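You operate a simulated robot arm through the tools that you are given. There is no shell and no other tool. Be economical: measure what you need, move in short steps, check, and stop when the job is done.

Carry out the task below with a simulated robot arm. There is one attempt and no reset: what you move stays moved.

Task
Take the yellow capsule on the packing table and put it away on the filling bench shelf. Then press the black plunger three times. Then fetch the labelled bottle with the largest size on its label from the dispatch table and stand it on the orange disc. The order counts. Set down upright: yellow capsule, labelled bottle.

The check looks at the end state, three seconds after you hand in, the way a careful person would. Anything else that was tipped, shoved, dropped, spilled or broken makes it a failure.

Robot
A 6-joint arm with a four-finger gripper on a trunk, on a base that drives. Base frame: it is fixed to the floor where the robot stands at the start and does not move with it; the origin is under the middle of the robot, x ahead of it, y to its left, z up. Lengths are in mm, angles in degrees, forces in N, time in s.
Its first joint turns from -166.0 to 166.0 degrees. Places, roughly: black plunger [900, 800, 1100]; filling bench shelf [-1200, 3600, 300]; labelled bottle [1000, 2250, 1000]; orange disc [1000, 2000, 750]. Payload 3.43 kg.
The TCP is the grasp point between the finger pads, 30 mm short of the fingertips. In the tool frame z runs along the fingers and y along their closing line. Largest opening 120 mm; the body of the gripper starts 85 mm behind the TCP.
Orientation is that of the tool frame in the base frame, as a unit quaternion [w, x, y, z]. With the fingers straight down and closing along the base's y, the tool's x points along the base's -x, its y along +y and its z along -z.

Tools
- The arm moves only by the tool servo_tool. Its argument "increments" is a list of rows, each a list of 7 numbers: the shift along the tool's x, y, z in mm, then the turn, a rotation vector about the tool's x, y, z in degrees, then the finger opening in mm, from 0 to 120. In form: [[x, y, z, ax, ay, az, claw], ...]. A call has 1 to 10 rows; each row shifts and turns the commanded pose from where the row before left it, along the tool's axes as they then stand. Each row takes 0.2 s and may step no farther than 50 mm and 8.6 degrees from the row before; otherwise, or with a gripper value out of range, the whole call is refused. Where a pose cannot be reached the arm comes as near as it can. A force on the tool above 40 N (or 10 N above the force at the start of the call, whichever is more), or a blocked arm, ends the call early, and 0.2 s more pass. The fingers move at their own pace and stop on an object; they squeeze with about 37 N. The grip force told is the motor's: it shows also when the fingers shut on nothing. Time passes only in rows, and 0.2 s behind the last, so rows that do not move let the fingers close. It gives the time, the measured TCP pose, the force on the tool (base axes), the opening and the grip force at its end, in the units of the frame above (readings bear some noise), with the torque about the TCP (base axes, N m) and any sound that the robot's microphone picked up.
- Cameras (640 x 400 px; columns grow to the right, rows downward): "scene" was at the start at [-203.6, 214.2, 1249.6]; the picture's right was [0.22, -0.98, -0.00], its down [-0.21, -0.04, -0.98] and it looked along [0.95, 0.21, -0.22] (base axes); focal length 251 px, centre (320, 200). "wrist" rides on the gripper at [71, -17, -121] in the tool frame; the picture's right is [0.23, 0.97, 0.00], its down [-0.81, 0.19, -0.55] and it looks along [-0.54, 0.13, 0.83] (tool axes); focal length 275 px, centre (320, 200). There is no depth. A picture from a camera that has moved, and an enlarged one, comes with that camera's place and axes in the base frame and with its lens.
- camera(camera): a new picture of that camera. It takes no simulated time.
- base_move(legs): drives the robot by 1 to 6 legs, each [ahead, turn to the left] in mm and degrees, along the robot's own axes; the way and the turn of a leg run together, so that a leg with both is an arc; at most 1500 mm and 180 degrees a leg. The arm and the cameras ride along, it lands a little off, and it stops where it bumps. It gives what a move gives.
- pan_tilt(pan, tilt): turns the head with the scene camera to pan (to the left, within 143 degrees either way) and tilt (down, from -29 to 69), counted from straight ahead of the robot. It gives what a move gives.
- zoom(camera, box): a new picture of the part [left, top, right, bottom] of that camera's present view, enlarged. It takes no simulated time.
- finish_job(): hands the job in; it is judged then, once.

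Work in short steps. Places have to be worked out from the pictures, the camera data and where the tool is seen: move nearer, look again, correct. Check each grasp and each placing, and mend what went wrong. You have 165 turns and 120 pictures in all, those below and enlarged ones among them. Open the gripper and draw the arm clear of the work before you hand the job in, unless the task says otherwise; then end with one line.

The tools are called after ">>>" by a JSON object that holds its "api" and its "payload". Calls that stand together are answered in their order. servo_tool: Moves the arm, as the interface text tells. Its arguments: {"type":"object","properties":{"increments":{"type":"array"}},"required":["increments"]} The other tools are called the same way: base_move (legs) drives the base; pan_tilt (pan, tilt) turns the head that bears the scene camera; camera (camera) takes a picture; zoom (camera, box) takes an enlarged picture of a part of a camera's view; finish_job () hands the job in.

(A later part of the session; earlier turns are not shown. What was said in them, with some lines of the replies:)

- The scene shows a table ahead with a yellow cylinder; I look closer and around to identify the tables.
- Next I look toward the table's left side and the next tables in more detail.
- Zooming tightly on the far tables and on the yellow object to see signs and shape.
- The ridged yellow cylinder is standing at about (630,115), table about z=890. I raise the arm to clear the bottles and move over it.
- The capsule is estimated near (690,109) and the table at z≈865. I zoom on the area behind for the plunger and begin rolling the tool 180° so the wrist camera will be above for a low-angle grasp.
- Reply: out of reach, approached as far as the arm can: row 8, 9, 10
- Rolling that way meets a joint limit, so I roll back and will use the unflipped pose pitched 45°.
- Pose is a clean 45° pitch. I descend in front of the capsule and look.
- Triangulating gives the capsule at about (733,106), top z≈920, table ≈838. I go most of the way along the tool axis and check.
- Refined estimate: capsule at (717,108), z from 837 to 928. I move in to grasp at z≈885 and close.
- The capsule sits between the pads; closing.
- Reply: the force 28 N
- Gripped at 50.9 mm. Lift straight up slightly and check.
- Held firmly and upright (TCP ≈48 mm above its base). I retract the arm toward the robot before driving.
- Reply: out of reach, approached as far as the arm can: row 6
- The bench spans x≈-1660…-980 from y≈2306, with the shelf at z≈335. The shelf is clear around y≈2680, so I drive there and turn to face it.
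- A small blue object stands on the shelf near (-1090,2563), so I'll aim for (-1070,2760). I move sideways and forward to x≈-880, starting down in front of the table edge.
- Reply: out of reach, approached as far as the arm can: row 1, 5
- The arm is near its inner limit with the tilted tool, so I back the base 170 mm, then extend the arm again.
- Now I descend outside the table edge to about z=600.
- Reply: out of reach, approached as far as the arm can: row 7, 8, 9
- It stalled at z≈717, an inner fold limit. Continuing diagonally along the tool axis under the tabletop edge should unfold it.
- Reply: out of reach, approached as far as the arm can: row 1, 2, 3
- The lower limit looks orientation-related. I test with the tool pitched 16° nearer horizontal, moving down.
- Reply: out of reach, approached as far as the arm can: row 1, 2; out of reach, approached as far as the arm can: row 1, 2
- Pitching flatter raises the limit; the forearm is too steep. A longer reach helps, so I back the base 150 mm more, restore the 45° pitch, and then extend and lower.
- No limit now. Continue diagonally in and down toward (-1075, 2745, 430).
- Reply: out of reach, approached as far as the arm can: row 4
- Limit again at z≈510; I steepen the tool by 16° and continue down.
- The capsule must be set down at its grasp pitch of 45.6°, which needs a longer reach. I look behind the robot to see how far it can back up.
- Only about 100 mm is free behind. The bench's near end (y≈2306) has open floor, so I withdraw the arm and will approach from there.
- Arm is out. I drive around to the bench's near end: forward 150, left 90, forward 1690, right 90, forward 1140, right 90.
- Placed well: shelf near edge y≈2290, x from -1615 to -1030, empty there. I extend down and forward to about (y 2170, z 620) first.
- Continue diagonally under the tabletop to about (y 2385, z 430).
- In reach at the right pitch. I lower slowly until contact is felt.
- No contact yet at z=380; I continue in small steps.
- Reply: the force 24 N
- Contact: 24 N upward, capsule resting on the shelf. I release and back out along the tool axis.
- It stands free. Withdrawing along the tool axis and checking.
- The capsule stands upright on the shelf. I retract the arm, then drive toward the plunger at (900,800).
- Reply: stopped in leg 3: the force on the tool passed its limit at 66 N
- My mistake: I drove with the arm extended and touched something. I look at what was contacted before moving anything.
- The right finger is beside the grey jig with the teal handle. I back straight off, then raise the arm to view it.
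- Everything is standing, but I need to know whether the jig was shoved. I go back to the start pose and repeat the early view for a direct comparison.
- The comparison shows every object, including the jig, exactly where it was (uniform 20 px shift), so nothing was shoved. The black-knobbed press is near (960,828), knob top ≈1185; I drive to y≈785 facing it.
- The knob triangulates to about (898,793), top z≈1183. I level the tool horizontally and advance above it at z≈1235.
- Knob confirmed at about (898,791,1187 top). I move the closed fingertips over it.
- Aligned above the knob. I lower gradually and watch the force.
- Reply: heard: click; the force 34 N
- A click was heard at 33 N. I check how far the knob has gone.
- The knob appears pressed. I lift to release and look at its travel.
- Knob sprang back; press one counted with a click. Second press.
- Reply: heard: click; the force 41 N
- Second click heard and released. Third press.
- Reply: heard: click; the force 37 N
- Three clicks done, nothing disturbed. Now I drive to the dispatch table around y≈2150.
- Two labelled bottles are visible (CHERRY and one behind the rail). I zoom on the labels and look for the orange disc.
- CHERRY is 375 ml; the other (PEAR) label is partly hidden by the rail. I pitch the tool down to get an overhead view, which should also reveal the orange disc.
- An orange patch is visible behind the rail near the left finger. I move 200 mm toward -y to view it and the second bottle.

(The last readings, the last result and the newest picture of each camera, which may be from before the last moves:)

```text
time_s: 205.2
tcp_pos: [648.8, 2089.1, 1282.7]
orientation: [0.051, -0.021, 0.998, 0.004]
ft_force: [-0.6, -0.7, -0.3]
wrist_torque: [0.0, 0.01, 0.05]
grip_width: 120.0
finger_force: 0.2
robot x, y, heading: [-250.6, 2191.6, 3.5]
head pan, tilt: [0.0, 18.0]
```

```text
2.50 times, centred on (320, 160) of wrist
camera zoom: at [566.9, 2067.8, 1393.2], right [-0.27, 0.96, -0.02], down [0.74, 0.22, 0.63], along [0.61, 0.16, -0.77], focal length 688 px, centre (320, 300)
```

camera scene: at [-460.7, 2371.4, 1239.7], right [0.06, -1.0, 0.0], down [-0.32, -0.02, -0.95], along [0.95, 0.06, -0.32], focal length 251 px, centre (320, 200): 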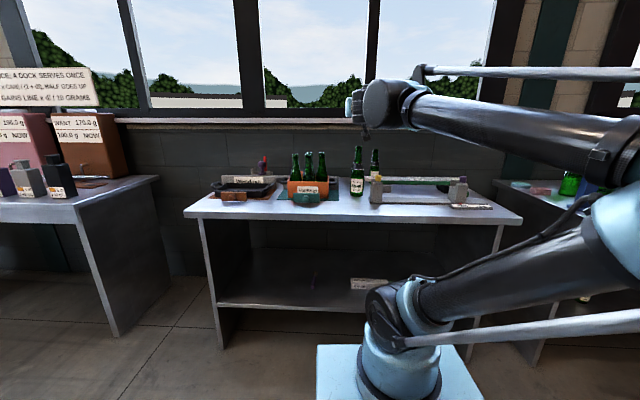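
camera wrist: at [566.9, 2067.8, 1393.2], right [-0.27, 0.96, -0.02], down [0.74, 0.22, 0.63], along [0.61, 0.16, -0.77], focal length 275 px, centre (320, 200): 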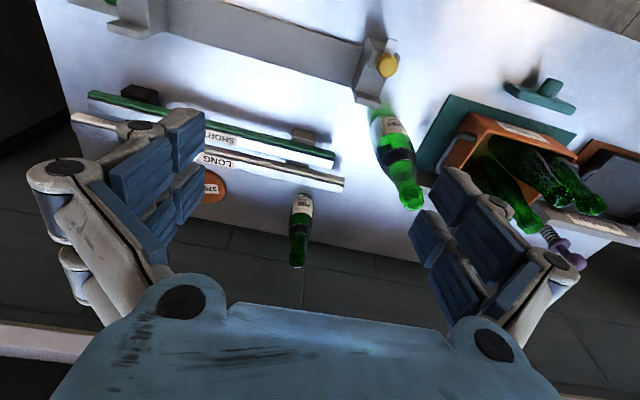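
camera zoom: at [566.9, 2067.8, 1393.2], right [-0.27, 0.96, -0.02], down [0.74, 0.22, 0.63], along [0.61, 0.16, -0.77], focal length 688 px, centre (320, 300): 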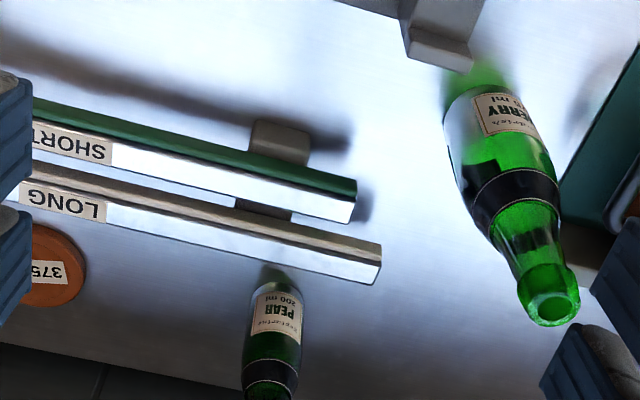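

PEAR is 200 ml, so CHERRY (375 ml) is the target; the orange disc is marked "375", near (1044,1897). The CHERRY bottle is near (769,2257), mouth z≈1095. I retract a bit and reposition the base to about (0,2083).

>>> {"api": "servo_tool", "payload": {"increments": [[40, 0, 0, 0, 0, 0, 100], [40, 0, 0, 0, 0, 0, 100], [40, 0, 0, 0, 0, 0, 100], [40, 0, 0, 0, 0, 0, 100], [40, 0, 0, 0, 0, 0, 100]]}}

>>> {"api": "base_move", "payload": {"legs": [[0, -27], [280, 0], [0, 24]]}}

>>> {"api": "camera", "payload": {"camera": "scene"}}

>>> {"api": "camera", "payload": {"camera": "wrist"}}

```text
time_s: 206.4
tcp_pos: [451.9, 2081.4, 1257.7]
orientation: [0.051, -0.022, 0.998, 0.004]
ft_force: [1.7, -0.7, -0.6]
wrist_torque: [0.05, 0.1, -0.02]
grip_width: 99.6
finger_force: 0.0
robot x, y, heading: [-244.1, 2197.2, 3.4]
head pan, tilt: [0.0, 18.0]
```

```text
time_s: 211.3
tcp_pos: [700.6, 1939.4, 1258.4]
orientation: [0.052, 0.0, 0.999, 0.002]
ft_force: [-0.2, -0.4, 0.3]
wrist_torque: [0.03, 0.01, -0.03]
grip_width: 100.0
finger_force: 0.0
robot x, y, heading: [5.3, 2077.8, 1.0]
head pan, tilt: [0.0, 18.0]
```

```text
52 pictures are left
camera scene: at [-198.8, 2263.8, 1239.7], right [0.02, -1.0, 0.0], down [-0.32, -0.01, -0.95], along [0.95, 0.01, -0.32], focal length 251 px, centre (320, 200)
```

scene: 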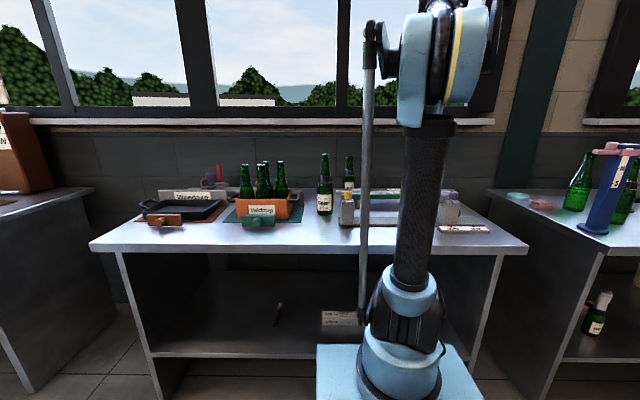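

```text
51 pictures are left
camera wrist: at [616.8, 1921.1, 1369.5], right [-0.23, 0.97, -0.02], down [0.75, 0.19, 0.63], along [0.62, 0.13, -0.77], focal length 275 px, centre (320, 200)
```

wrist: 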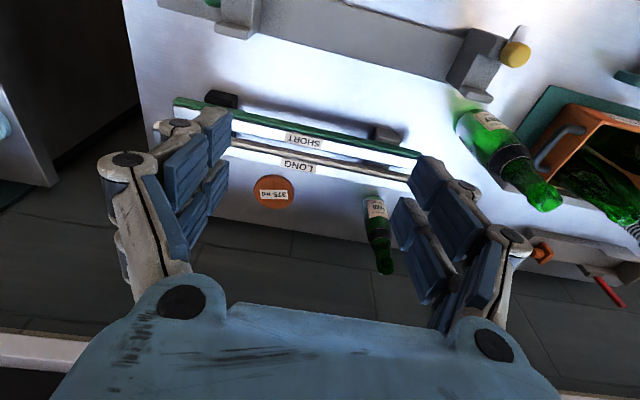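

Disc confirmed at (1042,1896), bottle near (766,2252). I pitch to 45° and traverse to a pre-grasp point in front of and above the neck.

>>> {"api": "servo_tool", "payload": {"increments": [[0, 30, 0, 0, -7.8, 0, 80], [0, 30, 0, 0, -7.8, 0, 80], [0, 30, 0, 0, -7.8, 0, 80], [0, 30, 0, 0, -7.8, 0, 80], [0, 30, 0, 0, -7.8, 0, 80], [0, 45, 0, 0, 0, 0, 80], [0, 45, 0, 0, 0, 0, 80], [0, 45, 0, 0, 0, 0, 80], [0, 28, 0, 0, 0, 0, 80], [0, 0, 0, 0, 0, 0, 80]]}}

>>> {"api": "camera", "payload": {"camera": "wrist"}}

```text
time_s: 213.5
tcp_pos: [684.3, 2251.2, 1269.7]
orientation: [0.388, 0.001, 0.922, 0.003]
ft_force: [0.3, 0.1, -0.3]
wrist_torque: [-0.01, 0.03, -0.02]
grip_width: 79.9
finger_force: 0.2
robot x, y, heading: [7.1, 2077.5, 0.9]
head pan, tilt: [0.0, 18.0]
```

```text
50 pictures are left
camera wrist: at [549.5, 2233.6, 1300.9], right [-0.16, 0.97, -0.16], down [0.17, 0.19, 0.97], along [0.97, 0.13, -0.2], focal length 275 px, centre (320, 200)
```

wrist: 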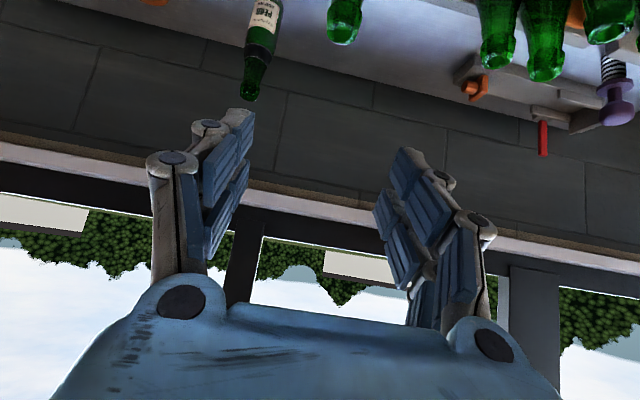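

Mouth at about (775,2256,1090). I descend to the pre-grasp height and look again.

>>> {"api": "servo_tool", "payload": {"increments": [[34, 1, 34, 0, 0, 0, 80], [34, 1, 34, 0, 0, 0, 80], [34, 1, 33, 0, 0, 0, 80], [0, 0, 0, 0, 0, 0, 80]]}}

>>> {"api": "camera", "payload": {"camera": "wrist"}}

>>> {"api": "zoom", "payload": {"camera": "scene", "box": [260, 120, 420, 220]}}

```text
time_s: 214.5
tcp_pos: [685.0, 2254.9, 1121.1]
orientation: [0.388, 0.001, 0.922, 0.003]
ft_force: [-0.5, 0.0, 0.0]
wrist_torque: [-0.04, -0.02, -0.01]
grip_width: 79.9
finger_force: 0.1
robot x, y, heading: [6.4, 2078.0, 1.1]
head pan, tilt: [0.0, 18.0]
```

```text
49 pictures are left
camera wrist: at [549.7, 2237.8, 1153.6], right [-0.16, 0.97, -0.16], down [0.17, 0.19, 0.97], along [0.97, 0.13, -0.2], focal length 275 px, centre (320, 200)
```

wrist: 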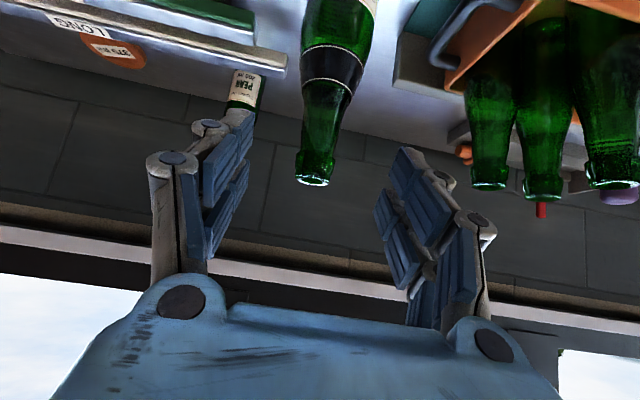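

```text
4.00 times, centred on (340, 170) of scene
camera zoom: at [-198.6, 2264.0, 1239.7], right [0.02, -1.0, 0.0], down [-0.32, -0.01, -0.95], along [0.95, 0.01, -0.32], focal length 1005 px, centre (240, 320)
```

zoom: 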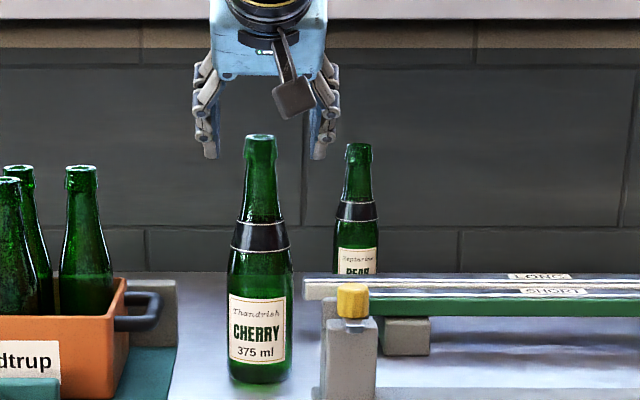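

Neck aligned: mouth about (783,2258,1086). I advance to the neck at z≈1040 with open fingers.

>>> {"api": "servo_tool", "payload": {"increments": [[-3.3, 0.7, 42, 0, 0, 0, 76], [-3.3, 0.7, 42, 0, 0, 0, 70], [-3.3, 0.7, 42, 0, 0, 0, 70], [0, 0, 0, 0, 0, 0, 70]]}}

>>> {"api": "camera", "payload": {"camera": "wrist"}}

```text
time_s: 215.5
tcp_pos: [780.3, 2259.8, 1042.5]
orientation: [0.387, 0.0, 0.922, 0.003]
ft_force: [0.2, -0.9, 0.8]
wrist_torque: [0.03, -0.04, 0.03]
grip_width: 70.2
finger_force: 0.0
robot x, y, heading: [3.8, 2080.0, 1.0]
head pan, tilt: [0.0, 18.0]
```

```text
47 pictures are left
camera wrist: at [645.4, 2241.4, 1074.5], right [-0.16, 0.97, -0.16], down [0.17, 0.19, 0.97], along [0.97, 0.13, -0.2], focal length 275 px, centre (320, 200)
```

wrist: 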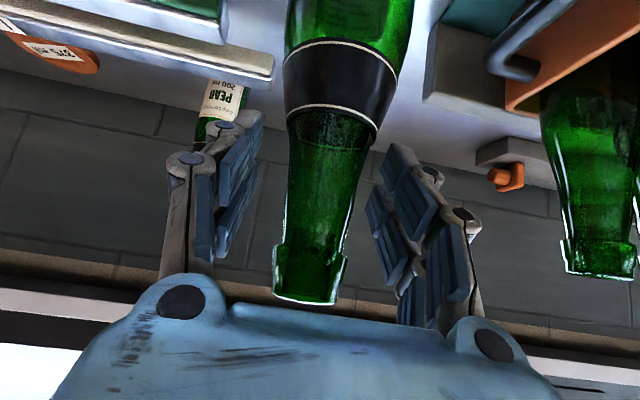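

The neck is between the pads; the bottle axis seems slightly nearer, so I back 12 mm along the tool and close.

>>> {"api": "servo_tool", "payload": {"increments": [[0, 0, -12, 0, 0, 0, 70], [0, 0, 0, 0, 0, 0, 50], [0, 0, 0, 0, 0, 0, 30], [0, 0, 0, 0, 0, 0, 15], [0, 0, 0, 0, 0, 0, 15], [0, 0, 0, 0, 0, 0, 15]]}}

>>> {"api": "camera", "payload": {"camera": "wrist"}}

```text
time_s: 216.9
tcp_pos: [773.9, 2258.9, 1050.4]
orientation: [0.387, 0.001, 0.922, 0.003]
ft_force: [-1.1, -0.1, 1.8]
wrist_torque: [-0.03, -0.01, 0.01]
grip_width: 42.7
finger_force: 36.4
robot x, y, heading: [7.1, 2076.9, 1.0]
head pan, tilt: [0.0, 18.0]
```

```text
46 pictures are left
camera wrist: at [637.1, 2241.1, 1083.2], right [-0.16, 0.97, -0.16], down [0.17, 0.19, 0.97], along [0.97, 0.13, -0.2], focal length 275 px, centre (320, 200)
```

wrist: 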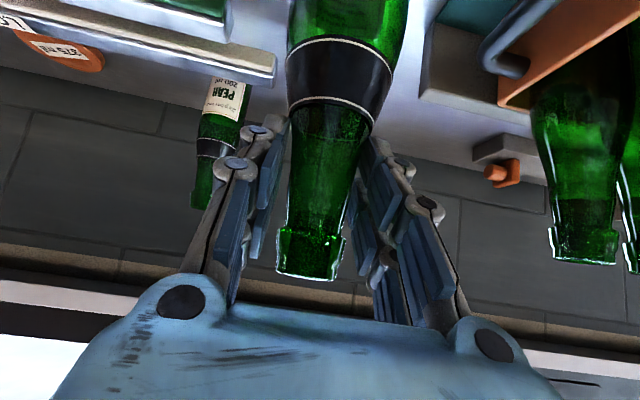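

Gripped at 42.7 mm. Gentle test lift.

>>> {"api": "servo_tool", "payload": {"increments": [[-4, 0, -4, 0, 0, 0, 15], [-5, 0, -5, 0, 0, 0, 15], [-10, 0, -10, 0, 0, 0, 15], [0, 0, 0, 0, 0, 0, 15]]}}

>>> {"api": "zoom", "payload": {"camera": "scene", "box": [260, 120, 420, 220]}}

>>> {"api": "camera", "payload": {"camera": "wrist"}}

```text
time_s: 217.9
tcp_pos: [772.4, 2258.3, 1079.0]
orientation: [0.388, 0.001, 0.922, 0.003]
ft_force: [0.5, 0.1, -4.5]
wrist_torque: [0.03, -0.01, -0.01]
grip_width: 42.6
finger_force: 37.4
robot x, y, heading: [6.3, 2075.6, 0.8]
head pan, tilt: [0.0, 18.0]
```

```text
4.00 times, centred on (340, 170) of scene
camera zoom: at [-198.5, 2263.9, 1239.7], right [0.02, -1.0, 0.0], down [-0.32, -0.01, -0.95], along [0.95, 0.02, -0.32], focal length 1005 px, centre (240, 320)
```

zoom: 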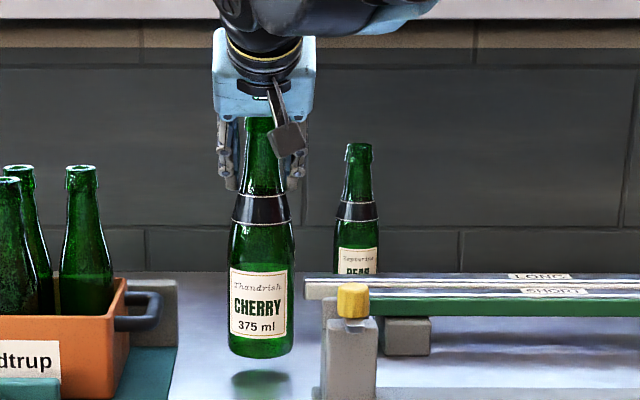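

```text
44 pictures are left
camera wrist: at [636.8, 2240.4, 1110.3], right [-0.16, 0.97, -0.16], down [0.17, 0.19, 0.97], along [0.97, 0.13, -0.2], focal length 275 px, centre (320, 200)
```

wrist: 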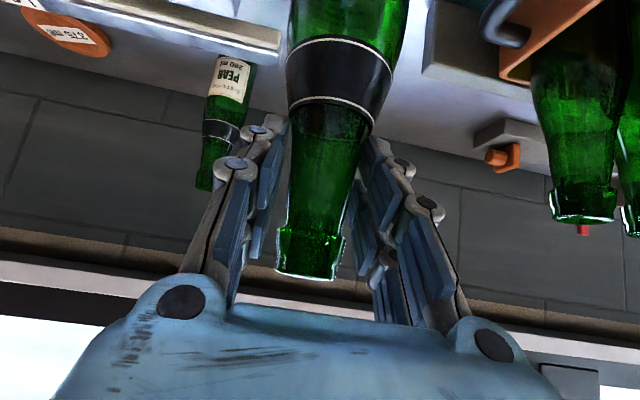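

Lifted cleanly and hanging upright (≈0.47 kg; base is 212 mm below TCP). I raise to z≈1215 and traverse to y≈1896.

>>> {"api": "servo_tool", "payload": {"increments": [[-32, 0, -32, 0, 0, 0, 15], [-32, 0, -32, 0, 0, 0, 15], [-32, 0, -32, 0, 0, 0, 15], [0, 0, 0, 0, 0, 0, 15]]}}

>>> {"api": "servo_tool", "payload": {"increments": [[0, -35, 0, 0, 0, 0, 15], [0, -40, 0, 0, 0, 0, 15], [0, -42, 0, 0, 0, 0, 15], [0, -42, 0, 0, 0, 0, 15], [0, -42, 0, 0, 0, 0, 15], [0, -42, 0, 0, 0, 0, 15], [0, -42, 0, 0, 0, 0, 15], [0, -40, 0, 0, 0, 0, 15], [0, -35, 0, 0, 0, 0, 15], [0, 0, 0, 0, 0, 0, 15]]}}

>>> {"api": "camera", "payload": {"camera": "wrist"}}

```text
time_s: 218.9
tcp_pos: [769.2, 2257.4, 1213.2]
orientation: [0.388, 0.0, 0.922, 0.004]
ft_force: [0.0, 0.3, -4.3]
wrist_torque: [0.04, -0.01, -0.01]
grip_width: 43.0
finger_force: 37.0
robot x, y, heading: [7.5, 2074.7, 0.5]
head pan, tilt: [0.0, 18.0]
```

```text
time_s: 221.1
tcp_pos: [773.9, 1900.4, 1212.4]
orientation: [0.388, 0.0, 0.922, 0.004]
ft_force: [0.4, 0.7, -4.0]
wrist_torque: [0.03, -0.01, -0.02]
grip_width: 42.5
finger_force: 36.4
robot x, y, heading: [3.3, 2074.1, 1.1]
head pan, tilt: [0.0, 18.0]
```

```text
43 pictures are left
camera wrist: at [637.9, 1881.9, 1245.2], right [-0.16, 0.97, -0.16], down [0.17, 0.19, 0.97], along [0.97, 0.13, -0.2], focal length 275 px, centre (320, 200)
```

wrist: 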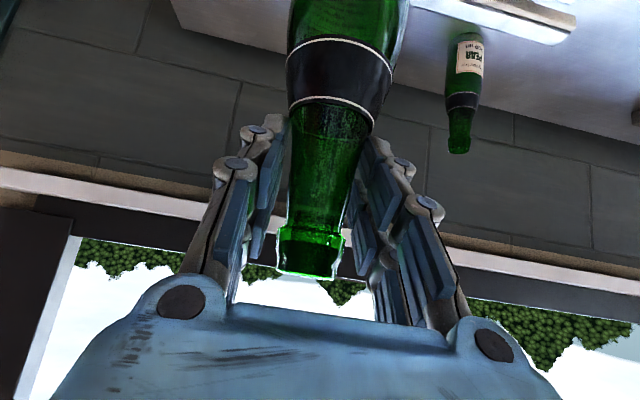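

Bottle is steady. I move forward and slightly down over the rails to x≈1004, z≈1150.

>>> {"api": "servo_tool", "payload": {"increments": [[-23.4, 0, 41.6, 0, 0, 0, 15], [-23.4, 0, 41.6, 0, 0, 0, 15], [-23.4, 0, 41.6, 0, 0, 0, 15], [-23.4, 0, 41.6, 0, 0, 0, 15], [-23.4, 0, 41.6, 0, 0, 0, 15], [0, 0, 0, 0, 0, 0, 15]]}}

>>> {"api": "camera", "payload": {"camera": "wrist"}}

>>> {"api": "pan_tilt", "payload": {"pan": -10, "tilt": 15}}

>>> {"api": "camera", "payload": {"camera": "scene"}}

```text
time_s: 222.5
tcp_pos: [1001.7, 1898.6, 1151.6]
orientation: [0.387, 0.001, 0.922, 0.003]
ft_force: [-0.7, 0.0, -4.4]
wrist_torque: [0.0, -0.03, -0.01]
grip_width: 42.8
finger_force: 37.3
robot x, y, heading: [8.2, 2077.3, 1.0]
head pan, tilt: [0.0, 18.0]
```

```text
42 pictures are left
camera wrist: at [866.6, 1881.3, 1184.1], right [-0.16, 0.97, -0.16], down [0.17, 0.19, 0.97], along [0.97, 0.13, -0.2], focal length 275 px, centre (320, 200)
```

wrist: 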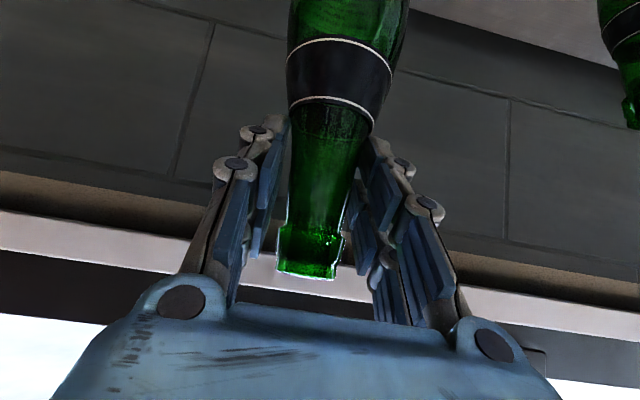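

```text
time_s: 223.2
tcp_pos: [1002.7, 1899.1, 1153.8]
orientation: [0.388, 0.0, 0.922, 0.003]
ft_force: [0.2, -0.7, -3.8]
wrist_torque: [0.01, -0.02, -0.01]
grip_width: 42.5
finger_force: 37.1
robot x, y, heading: [7.9, 2077.8, 1.0]
head pan, tilt: [-10.0, 15.0]
```

```text
41 pictures are left
camera scene: at [-199.3, 2247.7, 1244.7], right [-0.16, -0.99, 0.0], down [-0.27, 0.04, -0.96], along [0.95, -0.15, -0.27], focal length 251 px, centre (320, 200)
```

scene: 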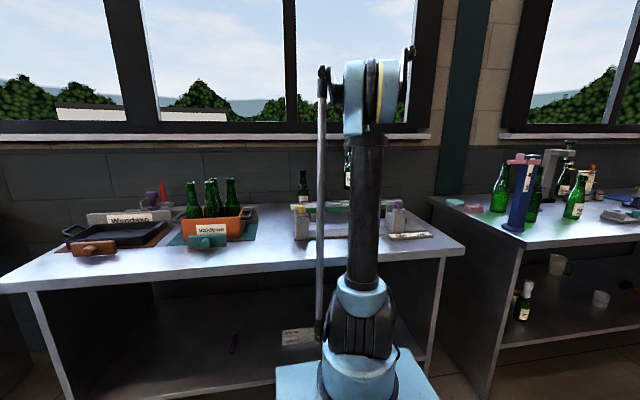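

Combining views gives the disc at (1038,1898) and the bottle axis right at the TCP. I move over it and lower to about 15 mm above the disc.

>>> {"api": "servo_tool", "payload": {"increments": [[16, 0, 41, 0, 0, 0, 15], [16, 0, 41, 0, 0, 0, 15], [0, 0, 0, 0, 0, 0, 15]]}}

>>> {"api": "zoom", "payload": {"camera": "scene", "box": [290, 130, 410, 230]}}

```text
time_s: 224.0
tcp_pos: [1038.0, 1899.0, 1071.1]
orientation: [0.388, 0.001, 0.922, 0.003]
ft_force: [0.3, -0.1, -4.7]
wrist_torque: [0.0, 0.01, 0.0]
grip_width: 42.6
finger_force: 36.3
robot x, y, heading: [5.6, 2077.9, 1.0]
head pan, tilt: [-10.0, 15.0]
```

```text
4.00 times, centred on (350, 180) of scene
camera zoom: at [-199.4, 2247.6, 1244.7], right [-0.16, -0.99, 0.0], down [-0.27, 0.04, -0.96], along [0.95, -0.15, -0.27], focal length 1005 px, centre (200, 280)
```

zoom: 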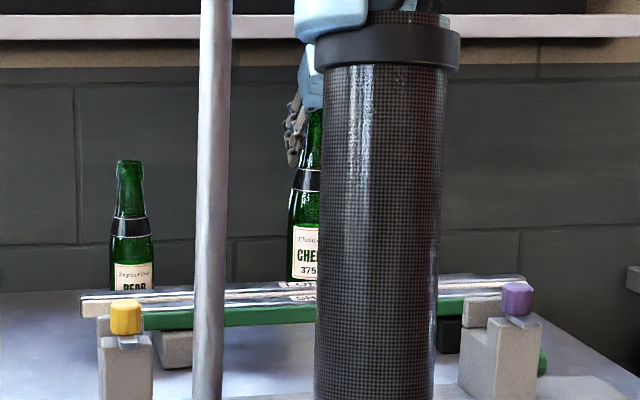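

Lowering slowly until the weight transfers.

>>> {"api": "servo_tool", "payload": {"increments": [[2.8, 0, 2.8, 0, 0, 0, 15], [2.8, 0, 2.8, 0, 0, 0, 15], [1.4, 0, 1.4, 0, 0, 0, 15], [1.4, 0, 1.4, 0, 0, 0, 15], [0, 0, 0, 0, 0, 0, 15]]}}

```text
time_s: 224.8
tcp_pos: [1026.3, 1898.9, 1074.9]
orientation: [0.394, 0.001, 0.919, 0.003]
ft_force: [2.7, -0.9, -7.5]
wrist_torque: [0.01, -0.03, 0.02]
grip_width: 42.8
finger_force: 37.2
robot x, y, heading: [7.0, 2077.5, 1.0]
head pan, tilt: [-10.0, 15.0]
stopped in row 3: the force on the tool passed its limit at 40 N (the readings are from after the stop); the commanded pose is now the measured one
```

Firm contact occurred at about z≈1064, then the arm relaxed. I check the bottle in hand.

>>> {"api": "camera", "payload": {"camera": "wrist"}}

>>> {"api": "zoom", "payload": {"camera": "scene", "box": [290, 130, 410, 230]}}

```text
39 pictures are left
camera wrist: at [890.4, 1881.2, 1104.7], right [-0.16, 0.97, -0.16], down [0.16, 0.19, 0.97], along [0.97, 0.13, -0.18], focal length 275 px, centre (320, 200)
```

wrist: 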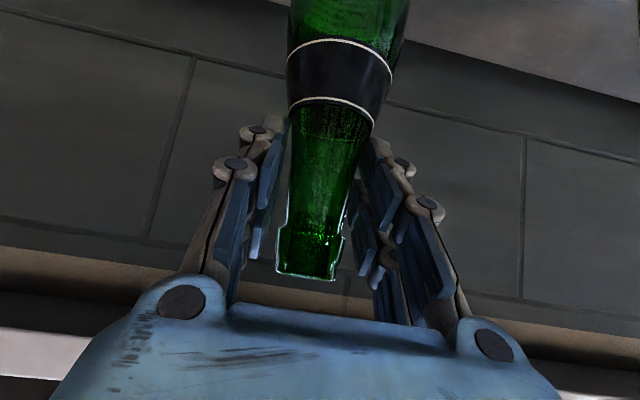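

```text
4.00 times, centred on (350, 180) of scene
camera zoom: at [-198.5, 2247.5, 1244.9], right [-0.16, -0.99, 0.0], down [-0.27, 0.04, -0.96], along [0.95, -0.15, -0.27], focal length 1005 px, centre (200, 280)
```

zoom: 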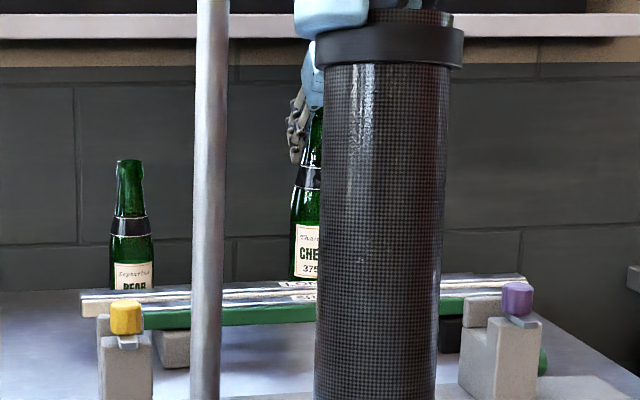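

Grip unchanged. I re-centre at x=1038 with the pitch corrected, then approach in sub-millimetre steps.

>>> {"api": "servo_tool", "payload": {"increments": [[-5, 0, 11, 0, 0.8, 0, 15], [0, 0, 0, 0, 0, 0, 15]]}}

>>> {"api": "servo_tool", "payload": {"increments": [[0.7, 0, 0.7, 0, 0, 0, 15], [0.7, 0, 0.7, 0, 0, 0, 15], [0.7, 0, 0.7, 0, 0, 0, 15], [0.7, 0, 0.7, 0, 0, 0, 15]]}}

```text
time_s: 225.4
tcp_pos: [1036.2, 1899.3, 1072.4]
orientation: [0.388, 0.0, 0.922, 0.003]
ft_force: [0.0, -0.3, -4.0]
wrist_torque: [-0.03, 0.03, -0.02]
grip_width: 42.8
finger_force: 37.3
robot x, y, heading: [3.3, 2074.9, 1.0]
head pan, tilt: [-10.0, 15.0]
```

```text
time_s: 226.4
tcp_pos: [1039.4, 1899.1, 1067.3]
orientation: [0.388, 0.0, 0.921, 0.003]
ft_force: [0.5, 1.0, -4.1]
wrist_torque: [-0.04, -0.03, 0.02]
grip_width: 42.7
finger_force: 37.1
robot x, y, heading: [7.0, 2076.9, 1.2]
head pan, tilt: [-10.0, 15.0]
```

Still hanging free at z=1067; continue in fine steps.

>>> {"api": "servo_tool", "payload": {"increments": [[0.7, 0, 0.7, 0, 0, 0, 15], [0.7, 0, 0.7, 0, 0, 0, 15], [0.7, 0, 0.7, 0, 0, 0, 15]]}}

>>> {"api": "servo_tool", "payload": {"increments": [[0.7, 0, 0.7, 0, 0, 0, 15], [0.7, 0, 0.7, 0, 0, 0, 15]]}}

```text
time_s: 227.2
tcp_pos: [1038.5, 1900.2, 1065.9]
orientation: [0.39, 0.001, 0.921, 0.003]
ft_force: [-1.1, 0.1, 13.4]
wrist_torque: [-0.05, 0.29, 0.03]
grip_width: 42.8
finger_force: 37.0
robot x, y, heading: [4.3, 2076.7, 0.7]
head pan, tilt: [-10.0, 15.0]
```

```text
time_s: 227.8
tcp_pos: [1037.6, 1899.7, 1064.6]
orientation: [0.39, 0.001, 0.921, 0.002]
ft_force: [5.3, 1.9, 33.9]
wrist_torque: [0.15, -0.9, 0.09]
grip_width: 42.7
finger_force: 37.2
robot x, y, heading: [4.3, 2074.3, 0.9]
head pan, tilt: [-10.0, 15.0]
```

Contact force 34 N at a height consistent with the disc top. I ease back slightly and open gradually.

>>> {"api": "servo_tool", "payload": {"increments": [[-0.7, 0, -0.7, 0, 0, 0, 15], [0, 0, 0, 0, 0, 0, 36], [0, 0, 0, 0, 0, 0, 44], [0, 0, 0, 0, 0, 0, 50], [0, 0, 0, 0, 0, 0, 60], [0, 0, 0, 0, 0, 0, 70]]}}

>>> {"api": "camera", "payload": {"camera": "wrist"}}

>>> {"api": "zoom", "payload": {"camera": "scene", "box": [290, 130, 410, 230]}}

```text
time_s: 229.2
tcp_pos: [1037.0, 1899.6, 1065.0]
orientation: [0.388, 0.001, 0.922, 0.003]
ft_force: [0.1, -0.5, -0.3]
wrist_torque: [-0.02, -0.01, 0.01]
grip_width: 69.8
finger_force: 0.1
robot x, y, heading: [5.1, 2080.0, 1.0]
head pan, tilt: [-10.0, 15.0]
```

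```text
37 pictures are left
camera wrist: at [901.9, 1881.0, 1095.9], right [-0.16, 0.97, -0.16], down [0.17, 0.19, 0.97], along [0.97, 0.13, -0.2], focal length 275 px, centre (320, 200)
```

wrist: 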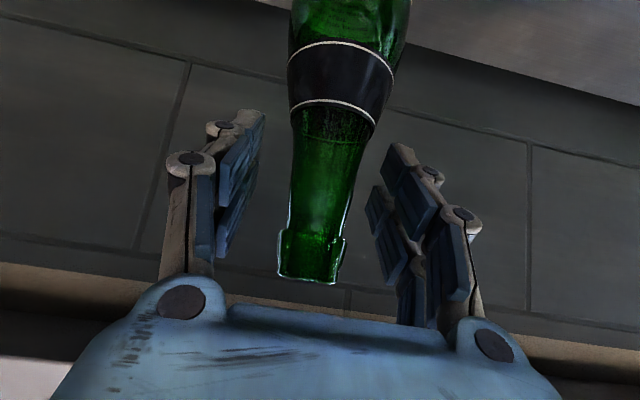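

```text
4.00 times, centred on (350, 180) of scene
camera zoom: at [-199.5, 2247.7, 1244.6], right [-0.16, -0.99, 0.0], down [-0.27, 0.04, -0.96], along [0.95, -0.15, -0.27], focal length 1005 px, centre (200, 280)
```

zoom: 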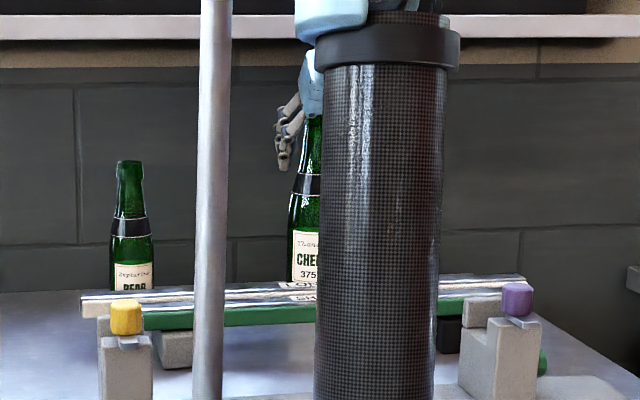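

The bottle stands freely. I withdraw along the tool axis and then look down at the disc.

>>> {"api": "servo_tool", "payload": {"increments": [[0, 0, -20, 0, 0, 0, 75], [0, 0, -40, 0, 0, 0, 80], [0, 0, -45, 0, 0, 0, 80], [0, 0, -45, 0, 0, 0, 80], [0, 0, -45, 0, 0, 0, 80], [0, 0, -30, 0, 0, 0, 80]]}}

>>> {"api": "servo_tool", "payload": {"increments": [[30, 0, -30, 0, 0, 0, 80], [30, 0, -30, 0, 8, 0, 80], [30, 0, -30, 0, 8, 0, 80], [0, 0, 0, 0, 8, 0, 80], [0, 0, 0, 0, 8, 0, 80], [0, 0, 0, 0, 6, 0, 80], [0, 0, 0, 0, 0, 0, 120]]}}

>>> {"api": "camera", "payload": {"camera": "wrist"}}

```text
time_s: 230.6
tcp_pos: [877.2, 1899.3, 1222.3]
orientation: [0.388, 0.002, 0.922, 0.002]
ft_force: [0.7, -0.4, -0.8]
wrist_torque: [-0.01, 0.03, -0.04]
grip_width: 80.0
finger_force: 0.0
robot x, y, heading: [5.7, 2074.3, 0.7]
head pan, tilt: [-10.0, 15.0]
```

```text
time_s: 232.2
tcp_pos: [750.6, 1897.6, 1226.6]
orientation: [0.068, -0.001, 0.998, 0.003]
ft_force: [-0.1, 0.5, 0.2]
wrist_torque: [-0.02, 0.01, 0.01]
grip_width: 119.9
finger_force: 0.1
robot x, y, heading: [7.5, 2077.4, 0.8]
head pan, tilt: [-10.0, 15.0]
```

```text
35 pictures are left
camera wrist: at [664.1, 1879.2, 1334.4], right [-0.23, 0.97, -0.03], down [0.73, 0.19, 0.66], along [0.64, 0.13, -0.75], focal length 275 px, centre (320, 200)
```

wrist: 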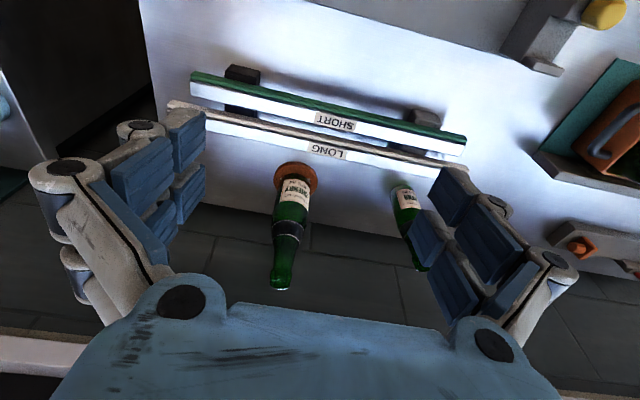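

The bottle stands on the disc; I zoom to check centring.

>>> {"api": "zoom", "payload": {"camera": "wrist", "box": [240, 140, 350, 300]}}

```text
2.50 times, centred on (295, 220) of wrist
camera zoom: at [664.1, 1879.2, 1334.4], right [-0.23, 0.97, -0.03], down [0.73, 0.19, 0.66], along [0.64, 0.13, -0.75], focal length 688 px, centre (382, 150)
```

zoom: 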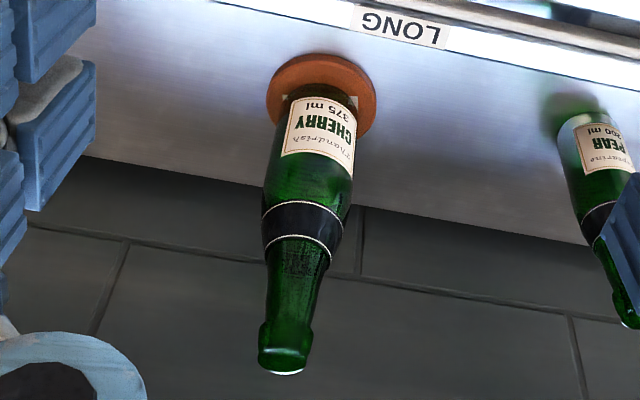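

The bottle is upright and within the disc's rim (offset about 10 mm of a 14 mm margin). I draw the arm back clear of the table.

>>> {"api": "servo_tool", "payload": {"increments": [[40, 0, -10, 0, 0, 0, 120], [40, 0, -10, 0, 0, 0, 120], [40, 0, -10, 0, 0, 0, 120], [40, 0, -10, 0, 0, 0, 120], [0, 0, 0, 0, 0, 0, 120]]}}

>>> {"api": "base_move", "payload": {"legs": [[-200, 0]]}}

>>> {"api": "camera", "payload": {"camera": "scene"}}

```text
time_s: 233.4
tcp_pos: [583.4, 1896.6, 1243.1]
orientation: [0.067, 0.0, 0.998, 0.002]
ft_force: [-0.5, 0.3, 0.1]
wrist_torque: [-0.02, -0.01, 0.0]
grip_width: 119.9
finger_force: 0.1
robot x, y, heading: [5.5, 2078.4, 0.9]
head pan, tilt: [-10.0, 15.0]
```

```text
time_s: 235.0
tcp_pos: [381.3, 1892.9, 1243.0]
orientation: [0.067, 0.002, 0.998, 0.003]
ft_force: [0.1, 0.3, 0.2]
wrist_torque: [0.01, 0.0, -0.01]
grip_width: 119.7
finger_force: 0.1
robot x, y, heading: [-198.6, 2076.9, 0.5]
head pan, tilt: [-10.0, 15.0]
```

```text
33 pictures are left
camera scene: at [-402.5, 2245.2, 1244.6], right [-0.16, -0.99, 0.0], down [-0.27, 0.04, -0.96], along [0.95, -0.16, -0.27], focal length 251 px, centre (320, 200)
```

scene: 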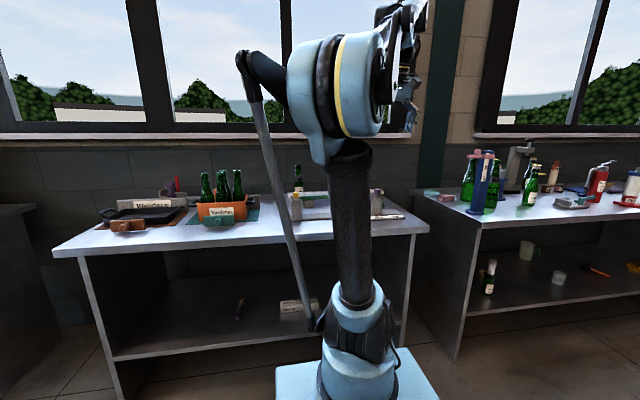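

Arm is clear, gripper open, and everything is standing; handing in.

>>> {"api": "finish_job", "payload": {}}

```text
The job is handed in.
```

The job is handed in: the yellow capsule is upright on the filling bench shelf, the black plunger was pressed three times (three clicks heard), and the CHERRY 375 ml bottle is upright on the orange disc, about 10 mm off centre. While driving toward the plunger, the open gripper hit something at the packing table (66 N). Pictures from the start pose, before and after, show nothing had moved.
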